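You operate a simulated robot arm through the tools that you are given. There is no shell and no other tool.

The job below is to be done with a simulated robot arm. You get a single attempt, and the scene is never put back.

TASK
Take both straps and both cable caps off the blue coil.
Fine: straps back in their tray, caps in the bench drawer, drawer shut; leave the other coil as it is. Set down upright: what you pick out. Where these are worked on the way, their far stop is far enough and under half their travel is too little: bench drawer.

Only the result counts: the job must be done as asked and must still hold three seconds after the hand-in. Knocking over, shifting, dropping, spilling or breaking anything else fails it. A push-on lid holds only when it is set on centred and level and pressed home; a screw cap is set on level and turned clockwise until tight.

THE ROBOT
A 6-joint arm with a two-finger gripper, fixed in place. Base frame: the origin is at the foot of the arm, x ahead of it, y to its left, z up; the work surface is at about z = 700. Lengths are in mm, angles in rad, forces in N, time in s.
Its first joint turns from -2.897 to 2.897 rad. Payload 3.43 kg.
The tool frame sits at the grasp point between the pads (the TCP): z along the fingers, y along the line on which they close. The tips reach 20 mm beyond it. Largest opening 190 mm; the body of the gripper starts 248 mm behind the TCP.
Orientation is that of the tool frame in the base frame, as [roll, pitch, yaw] about the fixed x, y, z axes, in that order (R = Rz(yaw) Ry(pitch) Rx(roll)). With the fingers straight down and closing along the base's y, the tool's x points along the base's -x, its y along +y and its z along -z.

THE INTERFACE
- The arm moves only by the tool move_arm. Its argument "rows" is a list of rows, each a list of 3 entries, a list of its own where there are three numbers: the shift along the base's x, y, z in units of 20 mm (1.0 is 20 mm), then the turn, a rotation vector about the base's x, y, z in units of 6 degrees (1.0 is 6 degrees), then the opening in per cent of the stroke, from 0 (shut) to 100 (fully open). In form: [[[tx, ty, tz], [ax, ay, az], jaw], ...]. A call has 1 to 20 rows; each row shifts and turns the commanded pose from where the row before left it. A call with a number of a shift or a turn outside -1 to 1 is refused whole. A row lasts 0.2 s, in which the tool goes at most 50 mm and 0.15 rad; a call with a longer step from one row to the next is refused whole, and so is a gripper value outside its range. A pose out of reach is approached as far as the arm can. The call stops where the force on the tool passes 90 N (or 10 N more than at its start, if that is more) or the arm is blocked; 0.2 s more then pass. Each finger travels about 45 mm/s and halts on what it meets, pressing with about 32 N; the grip force reading is that of the motor and also rises with nothing between the fingers. The clock runs only during rows and for 0.2 s after the last one: add rows that do not move to give the fingers time. The reply holds the time, the measured pose of the TCP, the force on the tool along the base axes, the opening and the grip force, in the units named above and with some noise, with the torque about the TCP (base axes, N m) and any sound that the robot's microphone picked up.
- Cameras (640 x 400 px; columns grow to the right, rows downward): "scene" is fixed at [50.3, -500.6, 1305.6]; the picture's right is [0.78, -0.63, 0.00], its down [-0.23, -0.29, -0.93] and it looks along [0.58, 0.72, -0.37] (base axes); focal length 336 px, centre (320, 200). "wrist" rides on the gripper at [70, -8, -288] in the tool frame; the picture's right is [0.12, 0.99, 0.00], its down [-0.96, 0.12, -0.25] and it looks along [-0.25, 0.03, 0.97] (tool axes); focal length 261 px, centre (320, 200).
- get_image(camera): a new picture of that camera. No time passes.
- raise_lower(by): slides the trunk up (or, below 0, down) by that many mm; the arm rides with it, the base frame stays. It gives what a move gives, with no picture.
- pixel_to_xyz(camera, pixels): for up to 12 pixels [column, row] of the newest picture of that camera ("zoom" is the newest enlarged one), the place [x, y, z] in the base frame of the surface seen there, good to about 2 mm. No time passes.
- zoom(camera, box): a new picture of the part [left, top, right, bottom] of that camera's present view, enlarged. No time passes.
- job_done(): hands the job in; it is judged then, once.

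Leave the gripper open and the arm clear of the work at the hand-in unless told otherwise.

The tools are called after "Emit:" as name(argument=value, ...) on one line, values as JSON. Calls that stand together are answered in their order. move_arm: Moves the arm, as the interface text tells. Its arguments: {"type":"object","properties":{"rows":{"type":"array"}},"required":["rows"]} The other tools are called the same way: raise_lower (by) slides the trunk up or down; get_image (camera) takes a picture; pixel_to_xyz (camera, pixels) gives the place of the surface under pixels of a picture; zoom (camera, box) takes an enlarged picture of a part of a camera's view; job_done () hands the job in.

At the start:

```text
time: 0.0
tool_pos: [748.9, 587.2, 1005.9]
orientation: [-3.141, -0.001, 3.141]
wrist_force: [1.2, -0.7, -0.7]
ft_torque: [0.0, -0.01, 0.02]
width: 189.9
finger_force: 0.1
trunk travel left (down, up): [-150.0, 90.0]
```

scene: 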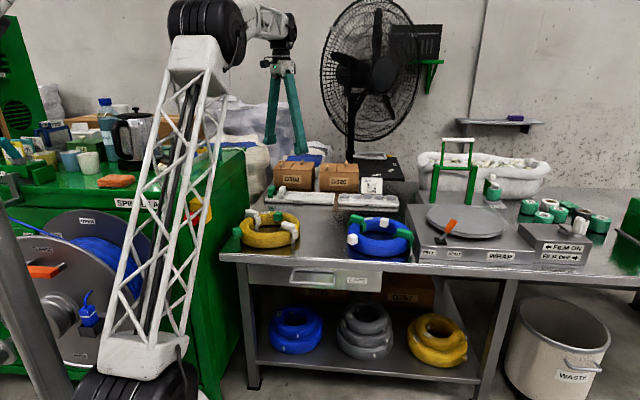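
wrist: 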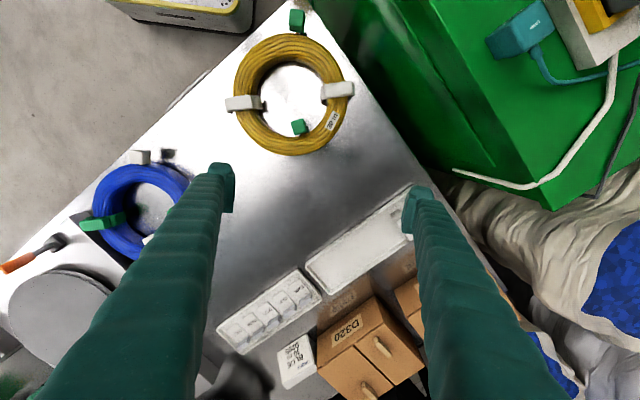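

I see the blue coil near scene pixel (380,237), the yellow coil near (270,230), two trays behind them, and a drawer in the bench front at (320,280). I'll zoom in to look at the details before moving.

Emit:
zoom(camera="scene", box=[220, 170, 430, 300])

Emit:
zoom(camera="wrist", box=[60, 130, 240, 270])

```text
3.05 times, centred on (325, 235) of scene
```

zoom: 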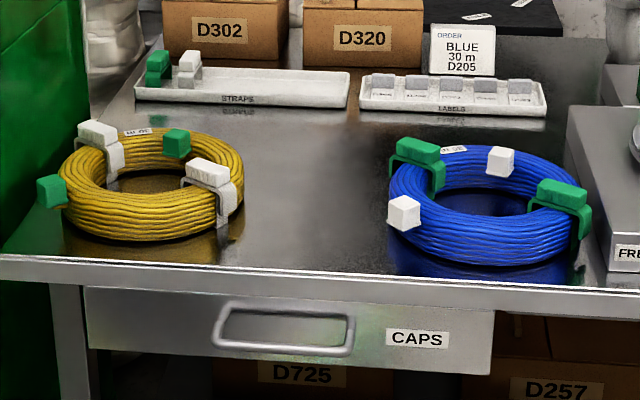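

```text
2.86 times, centred on (150, 200) of wrist
```

zoom: 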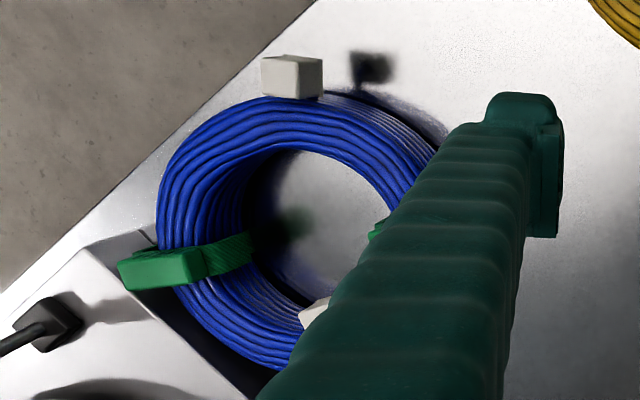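

I'll get coordinates of the coil, straps, caps, tray, drawer handle from an enlarged scene picture. First, a zoom on the blue coil.

Emit:
zoom(camera="scene", box=[340, 205, 420, 265])

```text
6.67 times, centred on (380, 235) of scene
```

zoom: 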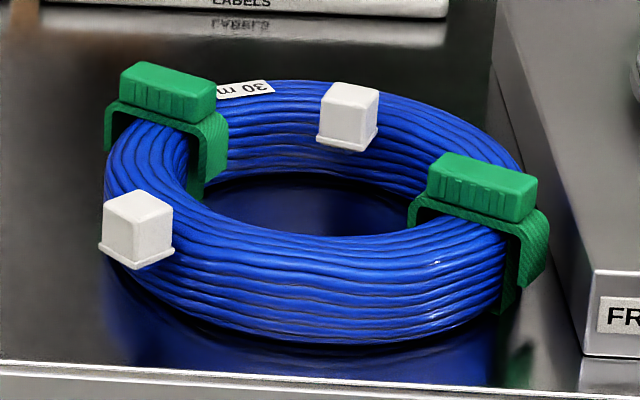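

The enlarged picture shows two green straps (tops at zoom (168,92) and (482,187)) and two white caps ((138,225) and (348,112)). I'll ask for their positions.

Emit:
pixel_to_xyz(camera="zoom", pixels=[[170, 78], [125, 68], [212, 90], [480, 175], [435, 165], [530, 190], [138, 207], [138, 240], [348, 95], [348, 125], [250, 90], [330, 255]])

Emit:
pixel_to_xyz(camera="zoom", pixels=[[125, 62], [150, 64], [214, 83], [126, 78], [205, 100], [435, 155], [535, 175], [520, 195], [430, 172], [170, 110], [60, 200], [300, 205]])

Emit:
pixel_to_xyz(camera="zoom", pixels=[[106, 201], [136, 192], [170, 208], [136, 217], [120, 240], [155, 240], [322, 90], [348, 85], [377, 90], [350, 100], [332, 118], [364, 118]])

```text
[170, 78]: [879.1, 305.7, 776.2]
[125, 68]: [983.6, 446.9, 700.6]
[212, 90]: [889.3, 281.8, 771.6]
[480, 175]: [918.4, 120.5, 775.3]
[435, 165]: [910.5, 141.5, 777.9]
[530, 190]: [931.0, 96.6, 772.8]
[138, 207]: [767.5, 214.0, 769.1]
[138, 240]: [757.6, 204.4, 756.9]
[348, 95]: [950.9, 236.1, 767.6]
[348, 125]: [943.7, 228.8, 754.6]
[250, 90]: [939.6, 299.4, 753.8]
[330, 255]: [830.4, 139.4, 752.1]
```

```text
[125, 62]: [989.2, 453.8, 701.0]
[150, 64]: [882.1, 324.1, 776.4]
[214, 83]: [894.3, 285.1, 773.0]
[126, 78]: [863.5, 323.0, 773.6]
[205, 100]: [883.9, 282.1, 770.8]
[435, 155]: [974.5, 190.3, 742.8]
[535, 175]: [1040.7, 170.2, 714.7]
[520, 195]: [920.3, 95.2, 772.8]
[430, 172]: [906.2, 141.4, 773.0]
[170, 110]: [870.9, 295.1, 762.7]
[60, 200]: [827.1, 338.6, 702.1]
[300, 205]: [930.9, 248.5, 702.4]
```

```text
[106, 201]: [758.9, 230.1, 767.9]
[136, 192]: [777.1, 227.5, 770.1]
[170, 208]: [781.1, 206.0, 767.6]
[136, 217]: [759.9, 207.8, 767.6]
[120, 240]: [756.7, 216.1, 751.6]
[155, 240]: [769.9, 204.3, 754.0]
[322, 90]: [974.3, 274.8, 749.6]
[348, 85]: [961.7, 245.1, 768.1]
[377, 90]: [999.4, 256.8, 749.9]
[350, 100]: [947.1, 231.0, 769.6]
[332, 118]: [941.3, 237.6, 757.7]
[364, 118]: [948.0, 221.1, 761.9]
```

The blue coil's centre is near (865, 210). The straps are near (880, 303) and (920, 120), and the caps near (769, 216) and (953, 237). I'll move the tool high over the blue coil to look at it from above.

Emit:
move_arm(rows=[[[0.1, -0.97, 0], [0, 0, 0], 100], [[0.1, -0.97, 0], [0, 0, 0], 100], [[0.1, -0.97, 0], [0, 0, 0], 100], [[0.1, -0.97, 0], [0, 0, 0], 100], [[0.1, -0.97, 0], [0, 0, 0], 100], [[0.1, -0.97, 0], [0, 0, 0], 100], [[0.1, -0.97, 0], [0, 0, 0], 100], [[0.1, -0.97, 0], [0, 0, 0], 100], [[0.1, -0.97, 0], [0, 0, 0], 100], [[0.1, -0.97, 0], [0, 0, 0], 100], [[0.1, -0.97, 0], [0, 0, 0], 100], [[0.1, -0.97, 0], [0, 0, 0], 100], [[0.1, -0.97, 0], [0, 0, 0], 100], [[0.1, -0.97, 0], [0, 0, 0], 100], [[0.1, -0.97, 0], [0, 0, 0], 100], [[0.1, -0.97, 0], [0, 0, 0], 100], [[0.1, -0.97, 0], [0, 0, 0], 100], [[0.1, -0.97, 0], [0, 0, 0], 100], [[0.1, -0.97, 0], [0, 0, 0], 100], [[0.1, -0.97, 0], [0, 0, 0], 100]])

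Emit:
get_image(camera="wrist")

Emit:
get_image(camera="scene")

```text
time: 4.2
tool_pos: [789.8, 200.7, 1007.6]
orientation: [-3.141, -0.001, -3.142]
wrist_force: [-0.9, -0.4, 0.4]
ft_torque: [-0.05, -0.02, -0.01]
width: 190.1
finger_force: 0.0
trunk travel left (down, up): [-150.0, 90.0]
```

```text
taken
```

wrist: 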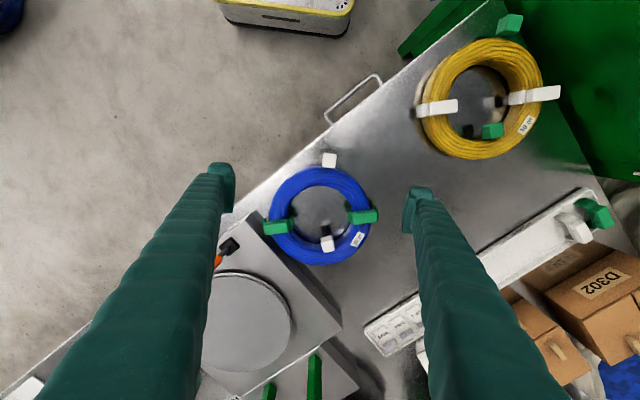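

```text
taken
```

scene: 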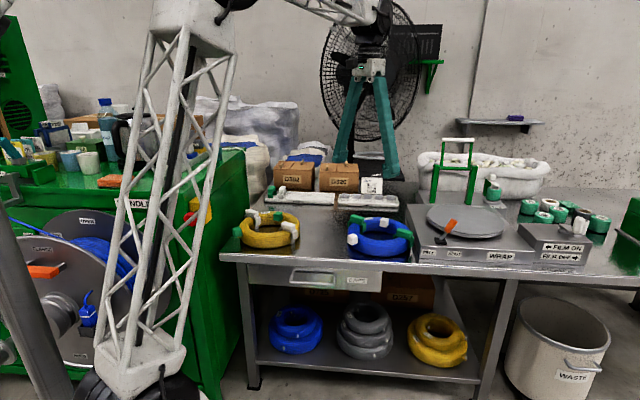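

The wrist view now shows the blue coil from above at (318,215). I'll zoom in and measure.

Emit:
zoom(camera="wrist", box=[256, 140, 386, 275])

```text
2.96 times, centred on (321, 208) of wrist
```

zoom: 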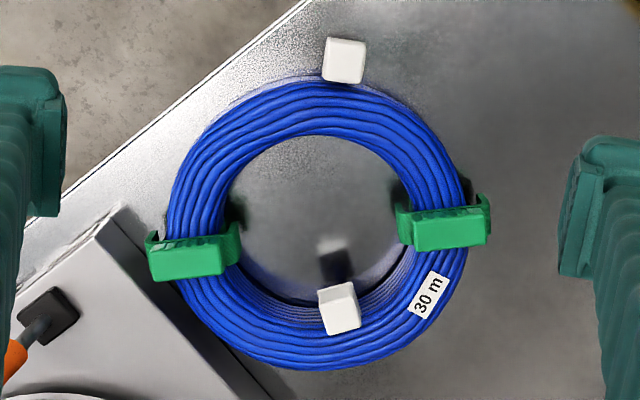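

Measuring the straps, caps and coil edges in this top view.

Emit:
pixel_to_xyz(camera="zoom", pixels=[[330, 42], [362, 44], [362, 75], [325, 75], [345, 60], [322, 293], [352, 285], [360, 325], [330, 330], [340, 305], [335, 270], [344, 80]])

Emit:
pixel_to_xyz(camera="zoom", pixels=[[155, 258], [222, 250], [222, 270], [155, 277], [190, 262], [416, 225], [484, 220], [484, 240], [416, 245], [450, 232], [190, 245], [450, 210]])

Emit:
pixel_to_xyz(camera="zoom", pixels=[[172, 200], [236, 200], [464, 190], [395, 180], [318, 368], [318, 300], [318, 135], [318, 85], [320, 200], [480, 212], [405, 215], [240, 235]])

```text
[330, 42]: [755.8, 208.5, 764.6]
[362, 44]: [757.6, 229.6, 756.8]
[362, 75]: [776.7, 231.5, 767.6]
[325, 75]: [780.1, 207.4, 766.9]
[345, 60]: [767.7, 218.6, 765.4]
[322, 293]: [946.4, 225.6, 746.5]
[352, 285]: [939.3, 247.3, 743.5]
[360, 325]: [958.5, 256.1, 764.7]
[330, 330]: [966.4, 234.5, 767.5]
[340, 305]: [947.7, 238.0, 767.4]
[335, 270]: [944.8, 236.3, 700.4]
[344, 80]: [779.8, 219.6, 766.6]
```

```text
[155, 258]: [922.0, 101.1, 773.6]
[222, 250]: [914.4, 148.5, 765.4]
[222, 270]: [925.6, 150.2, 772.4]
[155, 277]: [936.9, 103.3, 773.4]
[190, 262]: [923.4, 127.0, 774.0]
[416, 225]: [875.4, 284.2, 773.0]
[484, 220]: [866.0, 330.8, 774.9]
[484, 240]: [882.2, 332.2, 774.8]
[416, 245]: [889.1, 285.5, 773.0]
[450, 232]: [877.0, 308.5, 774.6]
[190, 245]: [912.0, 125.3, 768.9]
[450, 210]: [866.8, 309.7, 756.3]
```

```text
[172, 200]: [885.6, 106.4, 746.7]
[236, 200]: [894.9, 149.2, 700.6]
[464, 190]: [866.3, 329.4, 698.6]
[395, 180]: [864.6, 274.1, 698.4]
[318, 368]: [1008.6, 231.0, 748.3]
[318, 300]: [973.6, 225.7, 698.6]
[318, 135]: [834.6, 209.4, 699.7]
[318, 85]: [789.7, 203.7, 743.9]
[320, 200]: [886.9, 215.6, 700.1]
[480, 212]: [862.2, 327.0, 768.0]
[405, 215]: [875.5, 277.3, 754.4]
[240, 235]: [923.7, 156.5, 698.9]
```

The coil centre is about (902, 217), with cap 1 just outside its rim at (768, 219) and cap 2 just inside at (953, 240). I need to know how the caps are held, so I'll zoom in hard on them, and on the straps tray.

Emit:
zoom(camera="scene", box=[345, 225, 377, 250])

Emit:
zoom(camera="scene", box=[376, 208, 408, 233])

Emit:
zoom(camera="scene", box=[260, 180, 345, 215])

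Emit:
pixel_to_xyz(camera="zoom", pixels=[[60, 110], [100, 180], [400, 195], [390, 260], [70, 260], [250, 200], [250, 225], [150, 120], [200, 170], [120, 230], [380, 225], [300, 270]])

```text
16.00 times, centred on (361, 238) of scene
```

zoom: 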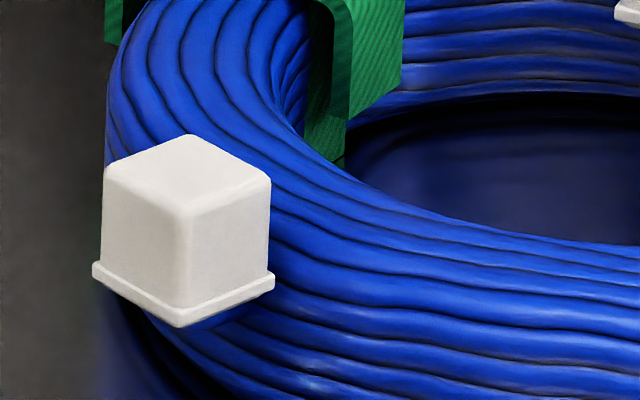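

```text
16.00 times, centred on (392, 220) of scene
```

zoom: 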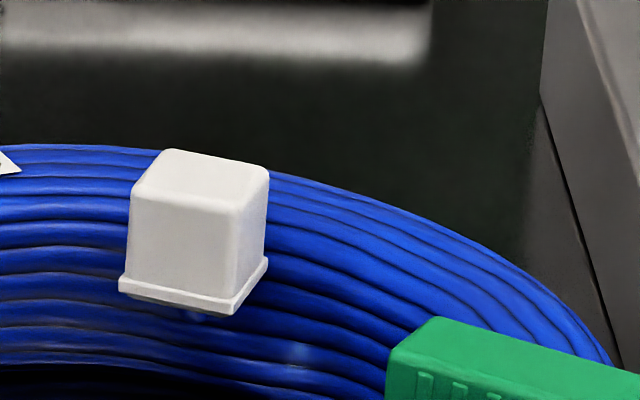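

```text
7.53 times, centred on (302, 198) of scene
```

zoom: 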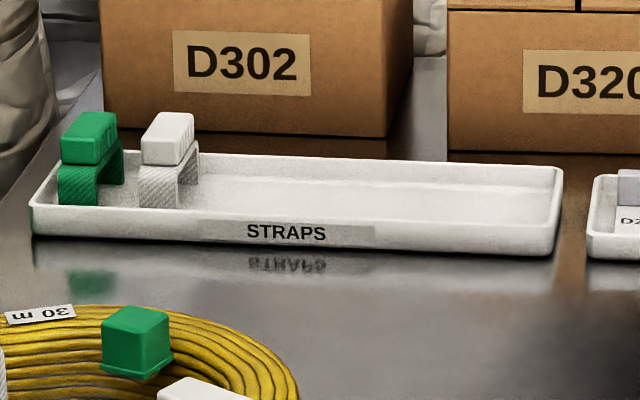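

```text
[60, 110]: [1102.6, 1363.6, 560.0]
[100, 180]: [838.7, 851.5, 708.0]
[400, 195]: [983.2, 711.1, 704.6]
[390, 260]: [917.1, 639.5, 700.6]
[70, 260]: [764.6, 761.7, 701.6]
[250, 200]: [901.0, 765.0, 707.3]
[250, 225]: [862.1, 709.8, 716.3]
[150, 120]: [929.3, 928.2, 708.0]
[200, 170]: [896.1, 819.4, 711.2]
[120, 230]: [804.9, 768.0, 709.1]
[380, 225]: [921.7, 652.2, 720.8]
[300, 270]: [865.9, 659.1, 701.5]
```

The caps look pushed onto a stub from above, with a flange at the bottom. The tray is farther out, at around (905, 730), so I may have to tilt the tool to reach it. Next I'll measure the tray and its existing straps, then the drawer.

Emit:
pixel_to_xyz(camera="zoom", pixels=[[35, 205], [540, 235], [560, 170], [70, 150], [300, 155], [540, 250], [85, 120], [165, 122], [90, 150], [165, 155], [450, 190], [300, 190]])

Emit:
pixel_to_xyz(camera="wrist", pixels=[[379, 75], [327, 118], [352, 95], [540, 220], [590, 200], [450, 270], [400, 300], [575, 225], [597, 212], [500, 245], [365, 322], [480, 262]])

Emit:
zoom(camera="scene", box=[240, 255, 400, 300])

```text
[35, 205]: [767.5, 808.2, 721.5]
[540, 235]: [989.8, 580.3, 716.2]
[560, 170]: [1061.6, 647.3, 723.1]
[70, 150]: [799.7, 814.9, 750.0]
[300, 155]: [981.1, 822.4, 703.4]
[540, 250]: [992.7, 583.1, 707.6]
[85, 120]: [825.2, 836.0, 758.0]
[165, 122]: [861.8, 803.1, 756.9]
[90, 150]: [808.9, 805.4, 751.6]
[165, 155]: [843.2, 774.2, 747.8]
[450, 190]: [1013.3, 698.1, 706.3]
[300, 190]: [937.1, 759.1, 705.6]
```

```text
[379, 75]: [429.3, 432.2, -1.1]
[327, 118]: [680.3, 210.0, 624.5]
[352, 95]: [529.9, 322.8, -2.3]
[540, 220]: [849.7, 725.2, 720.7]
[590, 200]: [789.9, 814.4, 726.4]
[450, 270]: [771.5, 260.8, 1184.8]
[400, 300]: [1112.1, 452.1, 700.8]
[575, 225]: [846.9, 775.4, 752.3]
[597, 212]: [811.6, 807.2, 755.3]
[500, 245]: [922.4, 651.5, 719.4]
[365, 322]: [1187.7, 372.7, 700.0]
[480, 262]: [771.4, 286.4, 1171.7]
```

```text
4.00 times, centred on (320, 278) of scene
```

zoom: 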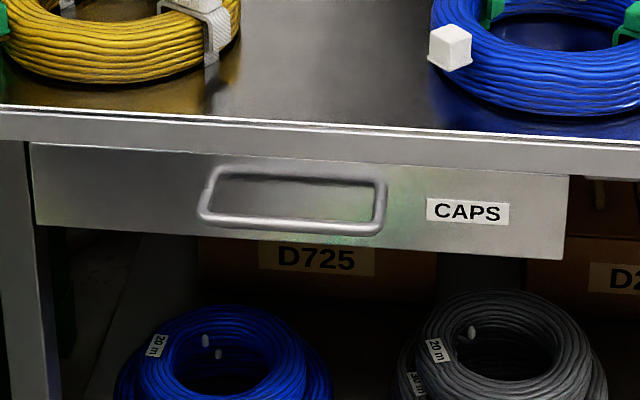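

The tray's centre is near (914, 728), its floor is at z≈705 and its rim at z≈722. Its long side runs along about −45°. Now the drawer handle and drawer face, at zoom pixels around (295,200).

Emit:
pixel_to_xyz(camera="zoom", pixels=[[205, 215], [290, 226], [378, 230], [215, 175], [295, 175], [380, 188], [60, 180], [500, 230], [290, 200], [30, 150], [568, 180], [560, 255]])

Emit:
pixel_to_xyz(camera="zoom", pixels=[[20, 108], [320, 125], [630, 145], [20, 125], [320, 145], [630, 165], [35, 220], [555, 200], [200, 190], [380, 205], [290, 183], [290, 228]])

Emit:
zoom(camera="wrist", box=[310, 40, 430, 140])

```text
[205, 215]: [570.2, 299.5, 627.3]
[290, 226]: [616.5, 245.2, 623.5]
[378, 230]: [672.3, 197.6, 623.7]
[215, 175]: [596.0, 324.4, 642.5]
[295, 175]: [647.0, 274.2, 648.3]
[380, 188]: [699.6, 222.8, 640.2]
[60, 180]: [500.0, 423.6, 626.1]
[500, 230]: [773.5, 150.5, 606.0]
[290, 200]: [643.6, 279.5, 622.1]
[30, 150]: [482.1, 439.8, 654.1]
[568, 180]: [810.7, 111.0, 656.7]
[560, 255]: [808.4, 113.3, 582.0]
```

```text
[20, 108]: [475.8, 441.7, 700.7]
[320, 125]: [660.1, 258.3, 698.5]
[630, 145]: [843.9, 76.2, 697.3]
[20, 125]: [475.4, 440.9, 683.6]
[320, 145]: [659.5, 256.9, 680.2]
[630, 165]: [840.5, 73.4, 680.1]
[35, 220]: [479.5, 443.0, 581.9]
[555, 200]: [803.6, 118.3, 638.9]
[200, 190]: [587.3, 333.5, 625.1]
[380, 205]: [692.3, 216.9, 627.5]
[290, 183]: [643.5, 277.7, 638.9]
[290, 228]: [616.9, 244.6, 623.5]
```

```text
4.00 times, centred on (370, 90) of wrist
```

zoom: 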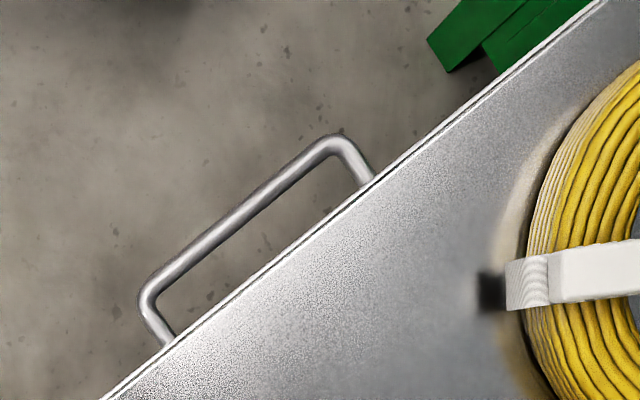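

The bench front runs at −45° and the drawer face lies on x+y≈922. The handle bar is near (621, 248, 624), about 40 mm out from the face. The tray is about 1165 mm from the base, so I'll raise the trunk for more reach and then check the space around the tray and the yellow coil.

Emit:
raise_lower(by=90)

Emit:
pixel_to_xyz(camera="zoom", pixels=[[340, 148], [240, 220], [150, 295], [365, 180], [165, 340], [330, 140], [200, 250], [280, 185], [145, 290], [350, 150], [155, 315], [355, 165]])

Emit:
get_image(camera="wrist")

Emit:
pixel_to_xyz(camera="wrist", pixels=[[482, 100], [440, 108], [535, 96], [505, 40], [490, 130], [600, 280], [530, 330], [420, 350], [445, 60], [535, 60], [455, 150], [510, 150]])

```text
time: 5.5
tool_pos: [787.0, 200.8, 1097.3]
orientation: [3.141, -0.001, -3.141]
wrist_force: [0.0, 0.0, 0.1]
ft_torque: [0.0, 0.0, -0.05]
width: 189.9
finger_force: 0.0
trunk travel left (down, up): [-240.0, 0.0]
```

```text
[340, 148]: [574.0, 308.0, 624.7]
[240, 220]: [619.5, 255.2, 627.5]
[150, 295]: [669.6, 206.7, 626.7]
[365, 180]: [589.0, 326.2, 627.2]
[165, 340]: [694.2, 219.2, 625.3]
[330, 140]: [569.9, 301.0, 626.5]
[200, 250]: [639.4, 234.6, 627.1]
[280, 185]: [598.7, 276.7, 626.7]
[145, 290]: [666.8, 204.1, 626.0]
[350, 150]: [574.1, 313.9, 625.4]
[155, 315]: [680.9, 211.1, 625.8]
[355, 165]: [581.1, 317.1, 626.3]
```

```text
taken
```

wrist: 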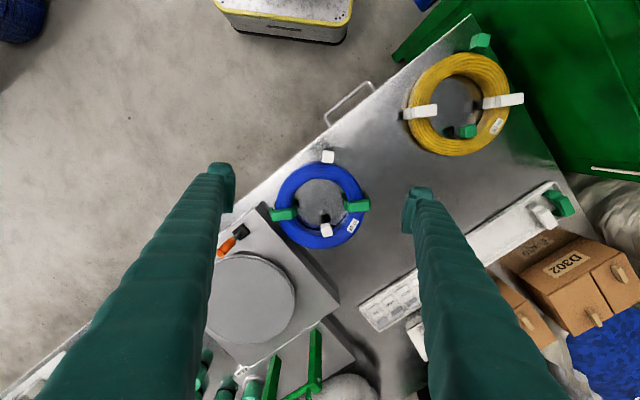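

```text
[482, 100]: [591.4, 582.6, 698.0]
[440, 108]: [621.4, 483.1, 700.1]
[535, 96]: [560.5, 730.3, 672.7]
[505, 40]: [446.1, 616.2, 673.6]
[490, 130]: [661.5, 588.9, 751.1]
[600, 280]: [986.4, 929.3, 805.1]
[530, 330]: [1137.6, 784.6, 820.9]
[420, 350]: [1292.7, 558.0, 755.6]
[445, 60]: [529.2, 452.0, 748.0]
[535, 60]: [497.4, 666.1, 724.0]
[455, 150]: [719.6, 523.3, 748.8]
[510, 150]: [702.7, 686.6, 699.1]
```

The handle bar's top is at z≈627 and its middle near (621, 254). The yellow coil is centred near (585, 575). Before picking anything up I'll check that a tool tilted outward about 36° can reach the tray, moving high and safe first.

Emit:
move_arm(rows=[[[0.27, 1, -0.4], [0, 0, 0.9375], 50], [[0.27, 1, -0.4], [0, 0, 0.9375], 50], [[0.27, 1, -0.4], [0, 0, 0.9375], 50], [[0.27, 1, -0.4], [0, 0, 0.9375], 50], [[0.27, 1, -0.4], [0, 0, 0.9375], 50], [[0.27, 1, -0.4], [0, 0, 0.9375], 50], [[0.27, 1, -0.4], [0, 0, 0.9375], 50], [[0.27, 1, -0.4], [0, 0, 0.9375], 50], [[0.27, 1, -0.4], [0.707, -0.707, 0], 50], [[0.27, 1, -0.4], [0.707, -0.707, 0], 50], [[0.27, 1, -0.4], [0.707, -0.707, 0], 50], [[0.27, 1, -0.4], [0.707, -0.707, 0], 50], [[0.27, 1, -0.4], [0.707, -0.707, 0], 50], [[0.27, 1, -0.4], [0.707, -0.707, 0], 50], [[0.27, 1, -0.4], [0, 0, 0], 50], [[0.27, 1, -0.4], [0, 0, 0], 50], [[0.27, 1, -0.4], [0, 0, 0], 50], [[0.27, 1, -0.4], [0, 0, 0], 50], [[0.27, 1, -0.4], [0, 0, 0], 50], [[0.27, 1, -0.4], [0, 0, 0], 50]])

```text
time: 9.7
tool_pos: [897.7, 601.5, 936.7]
orientation: [-3.14, 0.628, -2.357]
wrist_force: [-0.7, -1.6, 0.5]
ft_torque: [-0.05, 0.05, 0.02]
width: 95.1
finger_force: 0.1
trunk travel left (down, up): [-240.0, 0.0]
```

The tool is at (898, 601, 937), tilted 36°, and it tracked exactly. I'll continue toward a point about 100 mm above the free part of the tray.

Emit:
move_arm(rows=[[[0.25, 0.95, -0.7], [0, 0, 0], 50], [[0.25, 0.95, -0.7], [0, 0, 0], 50], [[0.25, 0.95, -0.7], [0, 0, 0], 50], [[0.25, 0.95, -0.7], [0, 0, 0], 50], [[0.25, 0.95, -0.7], [0, 0, 0], 50], [[0.25, 0.95, -0.7], [0, 0, 0], 50], [[0, 0, 0], [0, 0, 0], 50]])

Emit:
get_image(camera="wrist")

Emit:
get_image(camera="scene")

```text
time: 11.2
tool_pos: [925.4, 715.6, 852.4]
orientation: [3.141, 0.63, -2.357]
wrist_force: [-0.1, -0.3, -0.2]
ft_torque: [-0.02, -0.01, 0.01]
width: 95.1
finger_force: 0.0
trunk travel left (down, up): [-240.0, 0.0]
```

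```text
taken
```

wrist: 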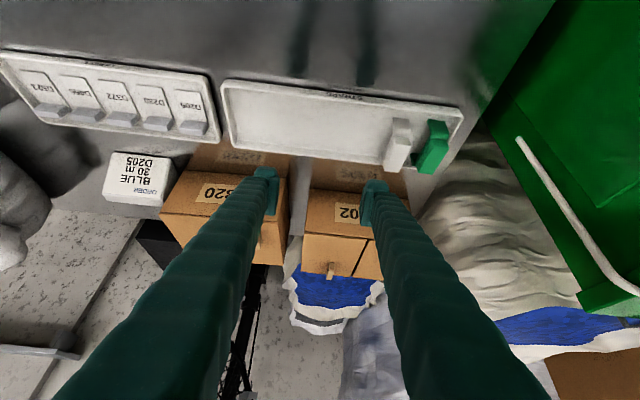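

```text
taken
```

scene: 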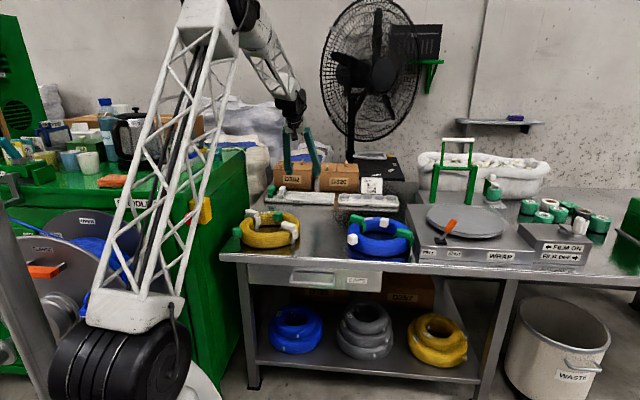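

The arm reaches over the tray tilted 36°. From this good view I'll measure the tray's inside corners and the existing straps. I'll also test going down to handle height (z≈770) with the open fingers staying above the rim.

Emit:
pixel_to_xyz(camera="wrist", pixels=[[225, 88], [460, 112], [440, 170], [238, 145], [300, 95], [310, 120], [310, 145], [398, 130], [398, 150], [432, 150], [250, 115], [350, 130]])

Emit:
zoom(camera="wrist", box=[215, 70, 475, 190])

Emit:
move_arm(rows=[[[0, 0, -0.8], [0, 0, 0], 50], [[0, 0, -0.8], [0, 0, 0], 50], [[0, 0, -0.8], [0, 0, 0], 50], [[0, 0, -0.8], [0, 0, 0], 50], [[0, 0, -0.8], [0, 0, 0], 50], [[0, 0, 0], [0, 0, 0], 50]])

```text
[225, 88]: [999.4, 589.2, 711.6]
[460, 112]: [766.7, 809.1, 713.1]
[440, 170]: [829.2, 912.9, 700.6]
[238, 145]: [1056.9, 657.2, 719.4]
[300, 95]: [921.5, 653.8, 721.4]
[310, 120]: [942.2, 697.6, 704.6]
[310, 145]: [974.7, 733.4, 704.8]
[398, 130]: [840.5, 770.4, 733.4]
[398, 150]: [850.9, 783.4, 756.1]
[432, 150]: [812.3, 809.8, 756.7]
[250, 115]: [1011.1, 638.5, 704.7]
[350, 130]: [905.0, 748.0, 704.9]
```

```text
2.46 times, centred on (345, 130) of wrist
```

zoom: 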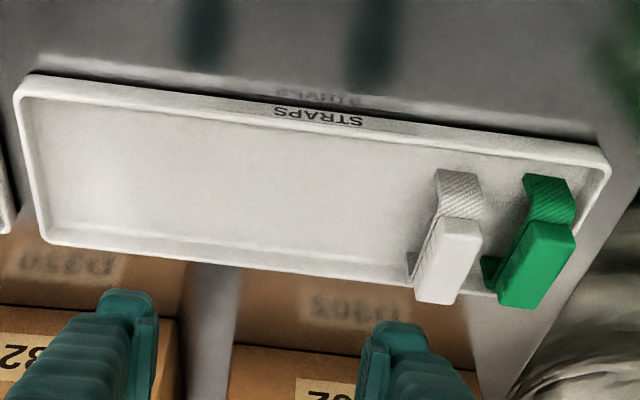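

```text
time: 12.7
tool_pos: [927.3, 713.6, 771.9]
orientation: [-3.141, 0.628, -2.358]
wrist_force: [-0.2, -0.3, 0.2]
ft_torque: [-0.03, -0.04, 0.0]
width: 95.3
finger_force: 0.0
trunk travel left (down, up): [-240.0, 0.0]
```

The tool reached (927, 714, 772) at 36° tilt without trouble. The tray floor is at 704.8 and the existing straps' tops are at about 757. Now I'll lift and go back over strap 1 (handle near (878, 308)), yawing about +57° so the tool leans along the handle's long axis.

Emit:
move_arm(rows=[[[0, 0, 1], [0, 0, 0], 40], [[0, 0, 1], [0, 0, 0], 40], [[0, 0, 1], [0, 0, 0], 40], [[0, 0, 1], [0, 0, 0], 40], [[0, 0, 1], [0, 0, 0], 40], [[0, 0, 1], [0, 0, 0], 40], [[0, 0, 1], [0, 0, 0], 40]])

Emit:
move_arm(rows=[[[-0.12, -1, 0], [0, 0, 0.95], 40], [[-0.12, -1, 0], [0, 0, 0.95], 40], [[-0.12, -1, 0], [0, 0, 0.95], 40], [[-0.12, -1, 0], [0, 0, 0.95], 40], [[-0.12, -1, 0], [0, 0, 0.95], 40], [[-0.12, -1, 0], [0, 0, 0.95], 40], [[-0.12, -1, 0], [0, 0, 0.95], 40], [[-0.12, -1, 0], [0, 0, 0.95], 40], [[-0.12, -1, 0], [0, 0, 0.95], 40], [[-0.12, -1, 0], [0, 0, 0.95], 40], [[-0.12, -1, 0], [0, 0, 0], 40], [[-0.12, -1, 0], [0, 0, 0], 40], [[-0.12, -1, 0], [0, 0, 0], 40], [[-0.12, -1, 0], [0, 0, 0], 40], [[-0.12, -1, 0], [0, 0, 0], 40], [[-0.12, -1, 0], [0, 0, 0], 40], [[-0.12, -1, 0], [0, 0, 0], 40], [[-0.12, -1, 0], [0, 0, 0], 40], [[-0.12, -1, 0], [0, 0, 0], 40], [[-0.12, -1, 0], [0, 0, 0], 40]])

Emit:
get_image(camera="wrist")

```text
time: 14.2
tool_pos: [927.1, 716.7, 914.9]
orientation: [-3.14, 0.628, -2.357]
wrist_force: [0.0, -1.1, 0.0]
ft_torque: [0.05, 0.04, -0.02]
width: 76.2
finger_force: 0.1
trunk travel left (down, up): [-240.0, 0.0]
```

```text
time: 18.4
tool_pos: [879.2, 313.5, 912.0]
orientation: [3.141, 0.627, -1.363]
wrist_force: [0.2, 0.5, -0.5]
ft_torque: [-0.03, 0.01, 0.01]
width: 76.0
finger_force: 0.1
trunk travel left (down, up): [-240.0, 0.0]
```

```text
taken
```

wrist: 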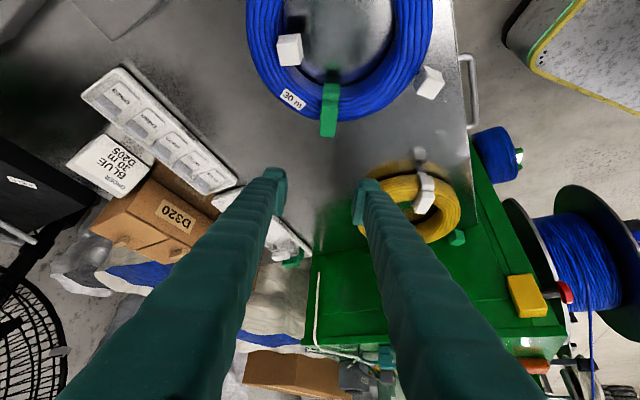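

Strap 1 shows at wrist (330,110), nearly lined up with the image's vertical. I'll zoom in to measure its handle precisely.

Emit:
zoom(camera="wrist", box=[280, 60, 380, 150])

```text
4.44 times, centred on (330, 105) of wrist
```

zoom: 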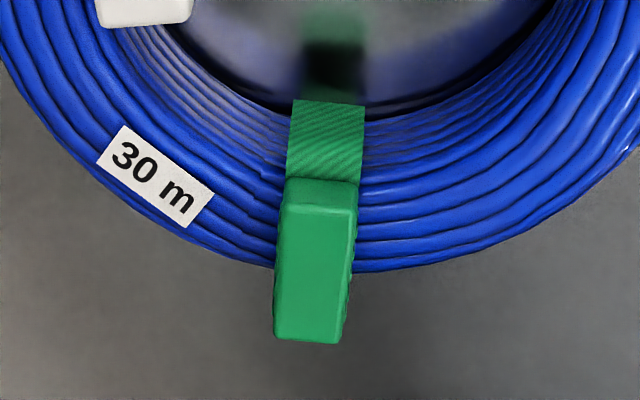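

Emit:
pixel_to_xyz(camera="zoom", pixels=[[286, 215], [350, 218], [276, 330], [338, 338], [318, 215], [307, 334], [282, 270], [344, 270], [313, 270], [290, 190], [352, 190], [325, 140]])

Emit:
pixel_to_xyz(camera="zoom", pixels=[[290, 150], [360, 150], [295, 105], [362, 108], [320, 195], [275, 250], [350, 280], [300, 240], [330, 300], [310, 220], [320, 328], [310, 334]])

```text
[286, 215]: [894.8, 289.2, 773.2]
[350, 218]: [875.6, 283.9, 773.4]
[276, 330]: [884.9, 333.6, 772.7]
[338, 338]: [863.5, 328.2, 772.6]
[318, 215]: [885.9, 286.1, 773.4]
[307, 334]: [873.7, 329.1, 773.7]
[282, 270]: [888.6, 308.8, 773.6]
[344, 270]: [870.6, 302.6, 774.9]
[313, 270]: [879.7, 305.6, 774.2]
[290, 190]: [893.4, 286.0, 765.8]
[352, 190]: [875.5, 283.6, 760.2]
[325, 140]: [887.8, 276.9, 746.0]
```

```text
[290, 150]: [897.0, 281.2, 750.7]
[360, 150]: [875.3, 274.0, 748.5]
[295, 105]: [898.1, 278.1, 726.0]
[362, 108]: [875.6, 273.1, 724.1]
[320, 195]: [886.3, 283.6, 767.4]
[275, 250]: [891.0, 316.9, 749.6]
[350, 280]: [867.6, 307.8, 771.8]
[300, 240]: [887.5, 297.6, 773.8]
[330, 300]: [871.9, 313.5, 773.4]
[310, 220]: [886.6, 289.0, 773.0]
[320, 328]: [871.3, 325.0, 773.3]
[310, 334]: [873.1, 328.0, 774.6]
```

The handle centre is (879.5, 307.5), its top is at z≈774, it is about 20 mm wide, and its long axis lies at about 104°. I'll trim the yaw by +2° and descend to z≈800 with a 60 mm opening, then look.

Emit:
move_arm(rows=[[[0, -0.05, -0.93], [0, 0, 0.35], 32], [[0, -0.05, -0.93], [0, 0, 0], 32], [[0, -0.05, -0.93], [0, 0, 0], 32], [[0, -0.05, -0.93], [0, 0, 0], 32], [[0, -0.05, -0.93], [0, 0, 0], 32], [[0, -0.05, -0.93], [0, 0, 0], 32], [[0, 0, 0], [0, 0, 0], 32]])

Emit:
get_image(camera="wrist")

Emit:
zoom(camera="scene", box=[325, 190, 405, 240])

```text
time: 20.1
tool_pos: [878.0, 310.1, 801.0]
orientation: [-3.14, 0.628, -1.327]
wrist_force: [0.1, 0.0, -0.5]
ft_torque: [0.01, 0.05, -0.03]
width: 61.0
finger_force: 0.1
trunk travel left (down, up): [-240.0, 0.0]
```

```text
taken
```

wrist: 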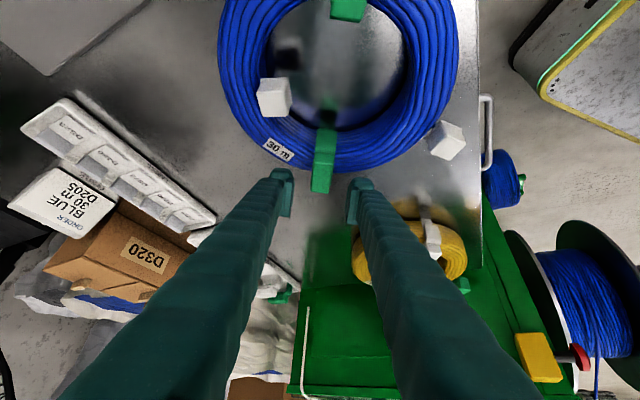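

```text
8.00 times, centred on (365, 215) of scene
```

zoom: 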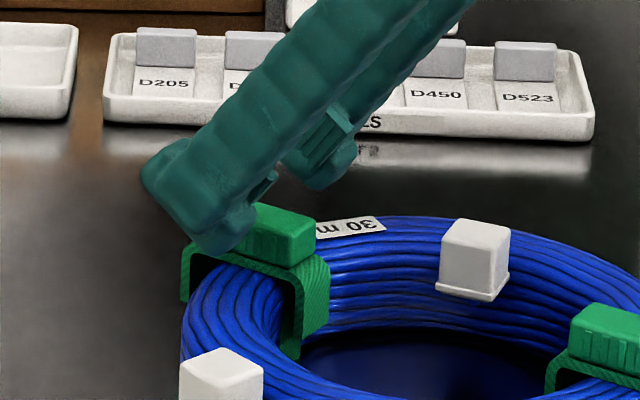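

The fingers straddle the handle evenly, with tips at (283,185) and (352,188) and the handle at (322,160). I'll lower the last 13 mm and watch the force.

Emit:
move_arm(rows=[[[0, 0, -0.35], [0, 0, 0], 32], [[0, 0, -0.3], [0, 0, 0], 32], [[0, 0, 0], [0, 0, 0], 32]])

Emit:
zoom(camera="scene", box=[325, 190, 405, 240])

Emit:
zoom(camera="wrist", box=[260, 120, 380, 220])

```text
time: 20.9
tool_pos: [878.4, 309.6, 788.8]
orientation: [3.14, 0.629, -1.327]
wrist_force: [0.7, 0.2, -0.5]
ft_torque: [-0.01, -0.03, -0.01]
width: 60.9
finger_force: 0.1
trunk travel left (down, up): [-240.0, 0.0]
```

```text
8.00 times, centred on (365, 215) of scene
```

zoom: 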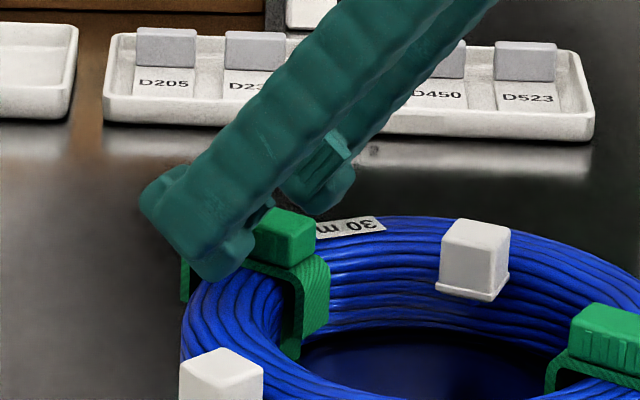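

```text
4.00 times, centred on (320, 170) of wrist
```

zoom: 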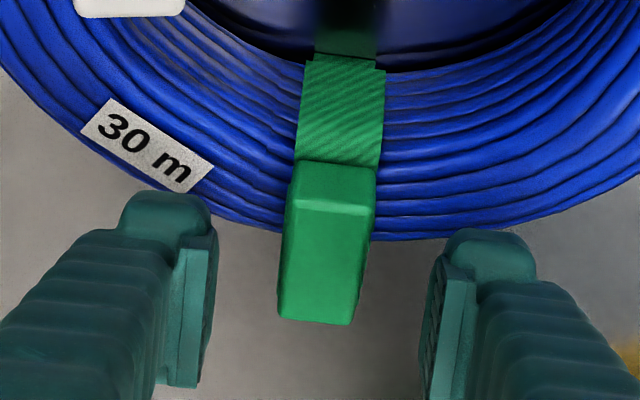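

Force is still zero, and the handle is centred between the pads. I'll check exactly where the pads are relative to the handle.

Emit:
pixel_to_xyz(camera="zoom", pixels=[[165, 200], [212, 230], [205, 250], [205, 300], [165, 380], [430, 300], [450, 260], [435, 330], [205, 380], [325, 240], [325, 180], [315, 315]])

Emit:
zoom(camera="scene", box=[325, 190, 405, 240])

Emit:
pixel_to_xyz(camera="zoom", pixels=[[205, 275], [240, 255], [250, 235], [160, 190], [145, 215], [180, 245], [220, 270], [230, 250], [260, 215], [200, 215]])

```text
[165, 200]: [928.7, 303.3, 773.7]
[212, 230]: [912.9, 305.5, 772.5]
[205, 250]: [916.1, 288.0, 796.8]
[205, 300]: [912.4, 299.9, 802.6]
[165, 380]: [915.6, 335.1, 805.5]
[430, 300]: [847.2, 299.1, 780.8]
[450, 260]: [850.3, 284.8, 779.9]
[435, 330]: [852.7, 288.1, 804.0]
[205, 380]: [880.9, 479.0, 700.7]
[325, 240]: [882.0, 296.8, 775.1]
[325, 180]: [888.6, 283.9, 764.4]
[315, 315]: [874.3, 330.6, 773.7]
```

```text
8.00 times, centred on (365, 215) of scene
```

zoom: 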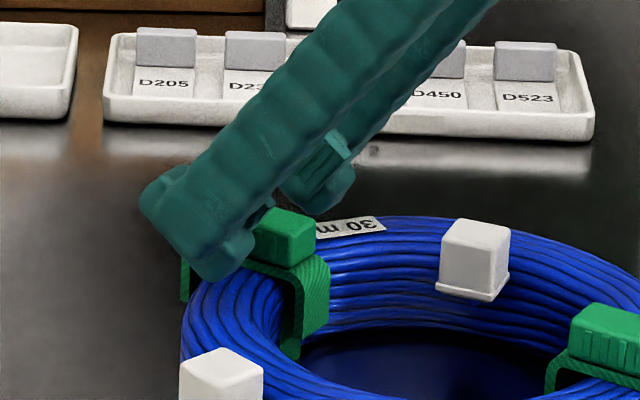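

```text
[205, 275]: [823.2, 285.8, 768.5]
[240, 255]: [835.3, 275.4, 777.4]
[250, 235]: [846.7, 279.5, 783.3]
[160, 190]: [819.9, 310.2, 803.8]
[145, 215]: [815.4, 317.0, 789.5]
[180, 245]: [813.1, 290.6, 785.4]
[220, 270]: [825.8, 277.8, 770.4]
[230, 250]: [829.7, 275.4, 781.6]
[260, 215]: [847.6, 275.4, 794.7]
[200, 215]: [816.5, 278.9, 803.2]
```

The rounded fingertips sit a little high on the handle; the lowest tip is at about z≈765 and the handle spans 757–774. I'll go down 5 mm more, still above the coil top at 752.

Emit:
move_arm(rows=[[[0.03, 0, -0.25], [0, 0, 0], 32], [[0, 0, 0], [0, 0, 0], 32]])

Emit:
zoom(camera="scene", box=[335, 200, 383, 230])

Emit:
pixel_to_xyz(camera="zoom", pixels=[[180, 290], [200, 275], [160, 280], [220, 250], [190, 310], [170, 300], [240, 230], [100, 200]])

```text
time: 21.4
tool_pos: [879.3, 309.6, 782.6]
orientation: [3.141, 0.628, -1.327]
wrist_force: [-0.3, 0.0, 0.3]
ft_torque: [0.0, 0.0, 0.01]
width: 60.8
finger_force: 0.1
trunk travel left (down, up): [-240.0, 0.0]
```

```text
13.33 times, centred on (359, 215) of scene
```

zoom: 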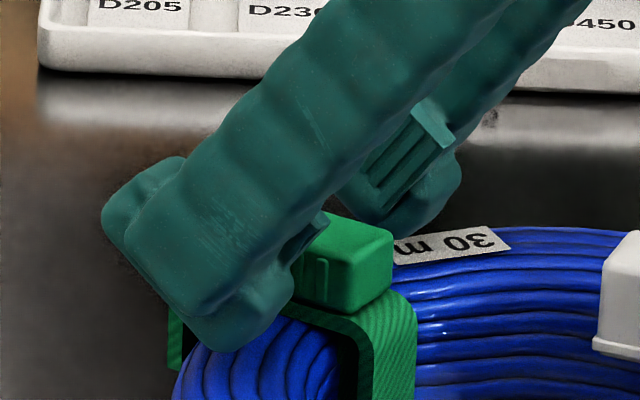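

```text
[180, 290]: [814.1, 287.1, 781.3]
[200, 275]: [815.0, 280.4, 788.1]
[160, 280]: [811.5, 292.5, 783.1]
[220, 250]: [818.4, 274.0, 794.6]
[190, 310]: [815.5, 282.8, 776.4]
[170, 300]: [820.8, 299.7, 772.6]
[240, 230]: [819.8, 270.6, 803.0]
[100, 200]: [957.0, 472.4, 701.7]
```

The tool is now at z=782.6 with no contact force. I'll close on the handle, giving the fingers time to halt, and read the width.

Emit:
move_arm(rows=[[[0, 0, 0], [0, 0, 0], 10], [[0, 0, 0], [0, 0, 0], 5], [[0, 0, 0], [0, 0, 0], 5], [[0, 0, 0], [0, 0, 0], 5], [[0, 0, 0], [0, 0, 0], 5]])

Emit:
zoom(camera="wrist", box=[260, 120, 380, 220])

Emit:
zoom(camera="scene", box=[335, 200, 383, 230])

```text
time: 22.6
tool_pos: [878.7, 310.0, 782.6]
orientation: [-3.141, 0.628, -1.326]
wrist_force: [0.3, -0.2, 0.1]
ft_torque: [-0.02, 0.0, -0.01]
width: 21.5
finger_force: 32.1
trunk travel left (down, up): [-240.0, 0.0]
```

```text
4.00 times, centred on (320, 170) of wrist
```

zoom: 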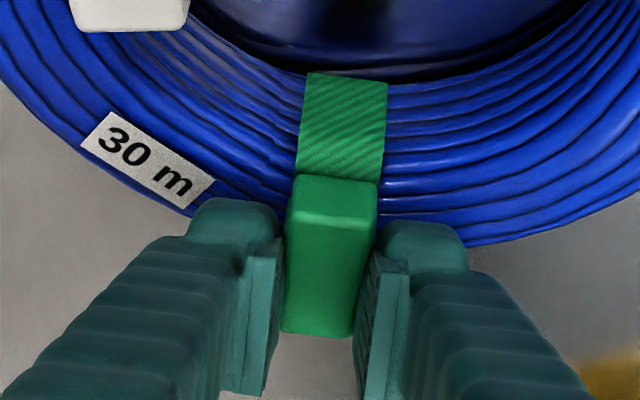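

```text
13.33 times, centred on (359, 215) of scene
```

zoom: 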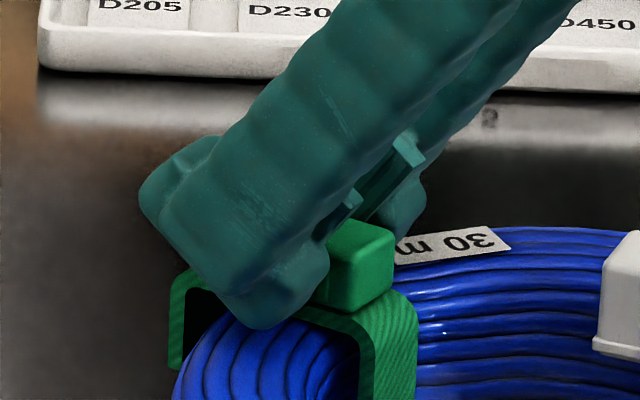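

The grip holds at 21.5 mm and 32 N. I'll pull straight up in small steps and read the force.

Emit:
move_arm(rows=[[[0, 0, 0.15], [0, 0, 0], 5], [[0, 0, 0.15], [0, 0, 0], 5], [[0, 0, 0.2], [0, 0, 0], 5], [[0, 0, 0], [0, 0, 0], 5]])

Emit:
zoom(camera="scene", box=[335, 200, 383, 230])

```text
time: 23.6
tool_pos: [878.6, 309.1, 793.7]
orientation: [-3.141, 0.629, -1.327]
wrist_force: [-0.9, -0.2, 0.6]
ft_torque: [-0.01, -0.02, -0.03]
width: 21.6
finger_force: 32.1
trunk travel left (down, up): [-240.0, 0.0]
```

```text
13.33 times, centred on (359, 215) of scene
```

zoom: 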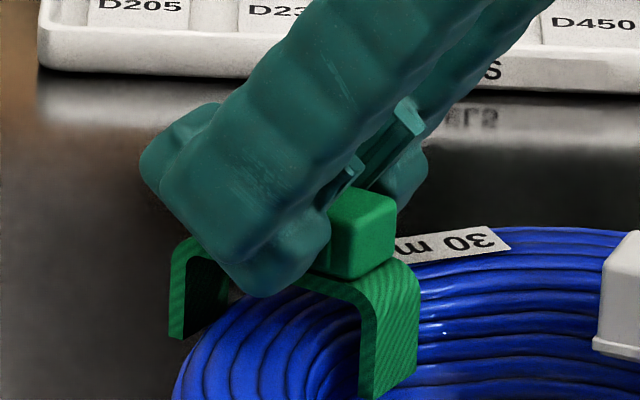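

The strap came off freely and hangs level. I'll lift to z≈923, then carry it to the tray while yawing −59° so the handle lies across the tray like the others.

Emit:
move_arm(rows=[[[0, 0, 0.6], [0, 0, 0], 5], [[0, 0, 0.9], [0, 0, 0], 5], [[0, 0, 1], [0, 0, 0], 5], [[0, 0, 1], [0, 0, 0], 5], [[0, 0, 1], [0, 0, 0], 5], [[0, 0, 1], [0, 0, 0], 5], [[0, 0, 1], [0, 0, 0], 5]])

Emit:
move_arm(rows=[[[0.083, 0.96, 0], [0, 0, -0.49], 5], [[0.083, 0.96, 0], [0, 0, -0.49], 5], [[0.083, 0.96, 0], [0, 0, -0.49], 5], [[0.083, 0.96, 0], [0, 0, -0.49], 5], [[0.083, 0.96, 0], [0, 0, -0.49], 5], [[0.083, 0.96, 0], [0, 0, -0.49], 5], [[0.083, 0.96, 0], [0, 0, -0.49], 5], [[0.083, 0.96, 0], [0, 0, -0.49], 5], [[0.083, 0.96, 0], [0, 0, -0.49], 5], [[0.083, 0.96, 0], [0, 0, -0.49], 5], [[0.083, 0.96, 0], [0, 0, -0.49], 5], [[0.083, 0.96, 0], [0, 0, -0.49], 5], [[0.083, 0.96, 0], [0, 0, -0.49], 5], [[0.083, 0.96, 0], [0, 0, -0.49], 5], [[0.083, 0.96, 0], [0, 0, -0.49], 5], [[0.083, 0.96, 0], [0, 0, -0.49], 5], [[0.083, 0.96, 0], [0, 0, -0.49], 5], [[0.083, 0.96, 0], [0, 0, -0.49], 5], [[0.083, 0.96, 0], [0, 0, -0.5], 5], [[0.083, 0.96, 0], [0, 0, -0.5], 5]])

Emit:
get_image(camera="wrist")

Emit:
get_image(camera="scene")

```text
time: 25.2
tool_pos: [877.9, 309.9, 922.1]
orientation: [3.139, 0.629, -1.328]
wrist_force: [0.4, -0.3, 0.2]
ft_torque: [0.03, 0.06, 0.01]
width: 21.3
finger_force: 32.1
trunk travel left (down, up): [-240.0, 0.0]
```

```text
time: 29.4
tool_pos: [910.7, 691.8, 923.5]
orientation: [3.139, 0.629, -2.356]
wrist_force: [0.9, 0.2, 0.0]
ft_torque: [0.05, 0.06, 0.08]
width: 21.2
finger_force: 32.1
trunk travel left (down, up): [-240.0, 0.0]
```

```text
taken
```

wrist: 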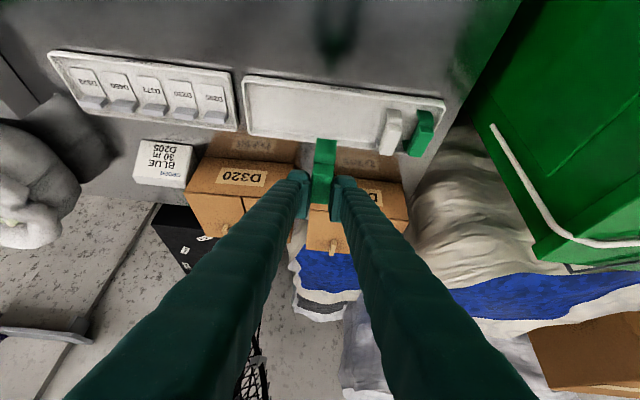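

```text
taken
```

scene: 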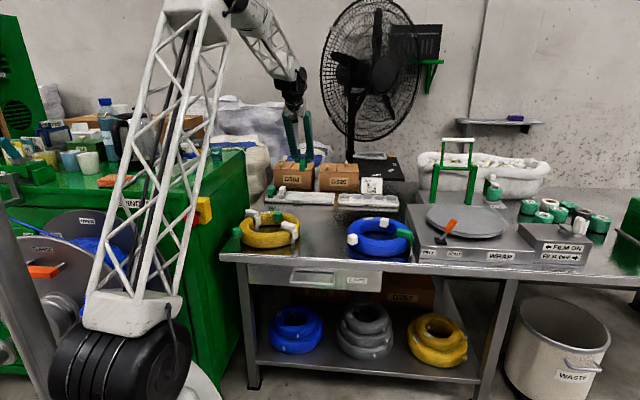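

The strap hangs straight at (325,172) above the empty part of the tray. I'll move to (915, 731) and descend to z≈775, about 9 mm above touchdown.

Emit:
move_arm(rows=[[[0.11, 0.98, 0], [0, 0, 0], 5], [[0.1, 0.98, 0], [0, 0, 0], 5], [[0, 0, -0.92], [0, 0, 0], 5], [[0, 0, -0.92], [0, 0, 0], 5], [[0, 0, -0.92], [0, 0, 0], 5], [[0, 0, -0.92], [0, 0, 0], 5], [[0, 0, -0.92], [0, 0, 0], 5], [[0, 0, -0.92], [0, 0, 0], 5], [[0, 0, -0.92], [0, 0, 0], 5], [[0, 0, -0.7], [0, 0, 0], 5], [[0, 0, 0], [0, 0, 0], 5]])

Emit:
zoom(camera="scene", box=[255, 175, 351, 235])

Emit:
zoom(camera="wrist", box=[230, 60, 430, 200])

```text
time: 31.9
tool_pos: [917.3, 732.1, 781.0]
orientation: [3.14, 0.626, -2.354]
wrist_force: [-0.5, -0.2, 0.0]
ft_torque: [-0.02, 0.04, 0.0]
width: 21.3
finger_force: 32.2
trunk travel left (down, up): [-240.0, 0.0]
```

```text
6.67 times, centred on (303, 205) of scene
```

zoom: 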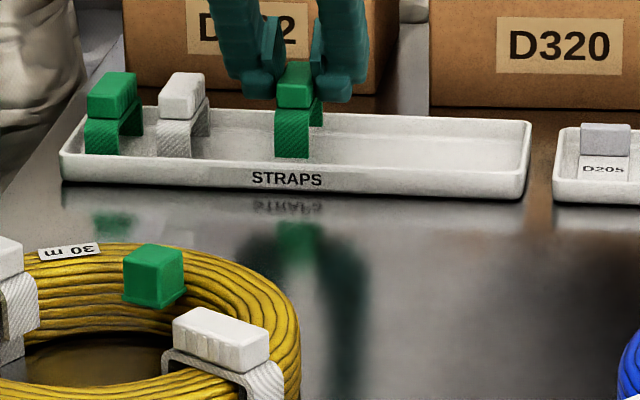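

```text
2.86 times, centred on (330, 130) of wrist
```

zoom: 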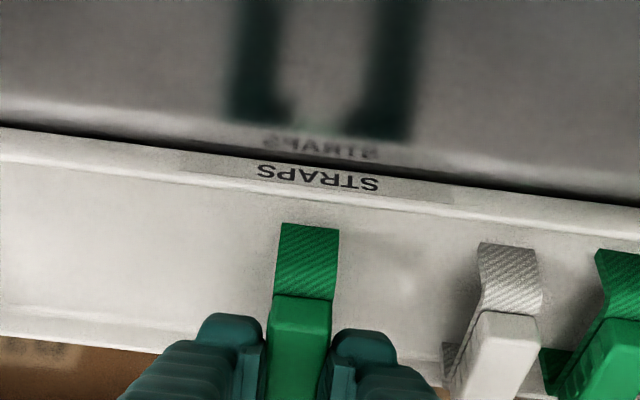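

The strap is upright over the tray at z=781. I'll check its measured height before lowering the last part.

Emit:
pixel_to_xyz(camera="zoom", pixels=[[308, 235], [308, 275], [310, 300], [300, 330], [325, 340], [505, 255], [505, 330], [610, 260], [620, 330], [540, 270], [250, 280], [330, 390]])

```text
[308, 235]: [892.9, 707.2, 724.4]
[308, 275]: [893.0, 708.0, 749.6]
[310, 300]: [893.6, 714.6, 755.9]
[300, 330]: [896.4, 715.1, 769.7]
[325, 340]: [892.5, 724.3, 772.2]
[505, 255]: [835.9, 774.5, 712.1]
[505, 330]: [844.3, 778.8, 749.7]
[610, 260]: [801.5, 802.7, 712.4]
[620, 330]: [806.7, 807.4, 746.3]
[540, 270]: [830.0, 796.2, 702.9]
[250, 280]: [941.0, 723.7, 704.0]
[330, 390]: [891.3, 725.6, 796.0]
```

The front leg is at perpendicular 1132, close to the other straps' legs at 1134–1139, and the handle top is at 772. I need to lower about 15 mm. I'll do 13 first.

Emit:
move_arm(rows=[[[0.02, 0.02, -0.25], [0, 0, 0], 5], [[0.02, 0.02, -0.25], [0, 0, 0], 5], [[0, 0, -0.15], [0, 0, 0], 5], [[0, 0, 0], [0, 0, 0], 5]])

Emit:
move_arm(rows=[[[0, 0, -0.08], [0, 0, 0], 5], [[0, 0, 0], [0, 0, 0], 5]])

Emit:
zoom(camera="scene", box=[270, 180, 326, 215])

```text
time: 32.9
tool_pos: [917.9, 734.1, 766.8]
orientation: [3.141, 0.628, -2.354]
wrist_force: [-0.2, 1.0, -0.2]
ft_torque: [0.01, 0.02, 0.01]
width: 21.4
finger_force: 31.9
trunk travel left (down, up): [-240.0, 0.0]
```

```text
time: 33.5
tool_pos: [917.6, 732.5, 766.5]
orientation: [3.141, 0.63, -2.354]
wrist_force: [-0.5, -0.5, 0.0]
ft_torque: [-0.02, -0.01, -0.02]
width: 21.4
finger_force: 32.2
trunk travel left (down, up): [-240.0, 0.0]
```

```text
11.43 times, centred on (298, 198) of scene
```

zoom: 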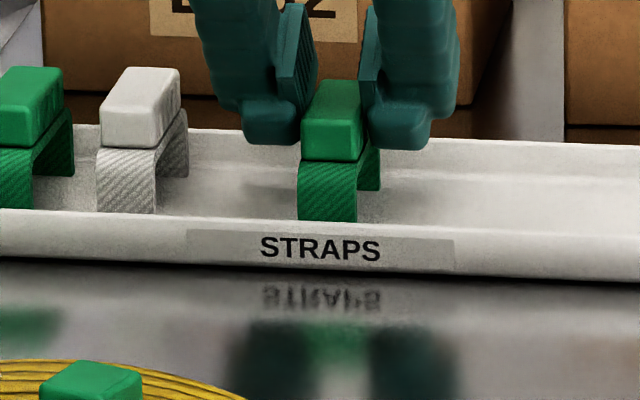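

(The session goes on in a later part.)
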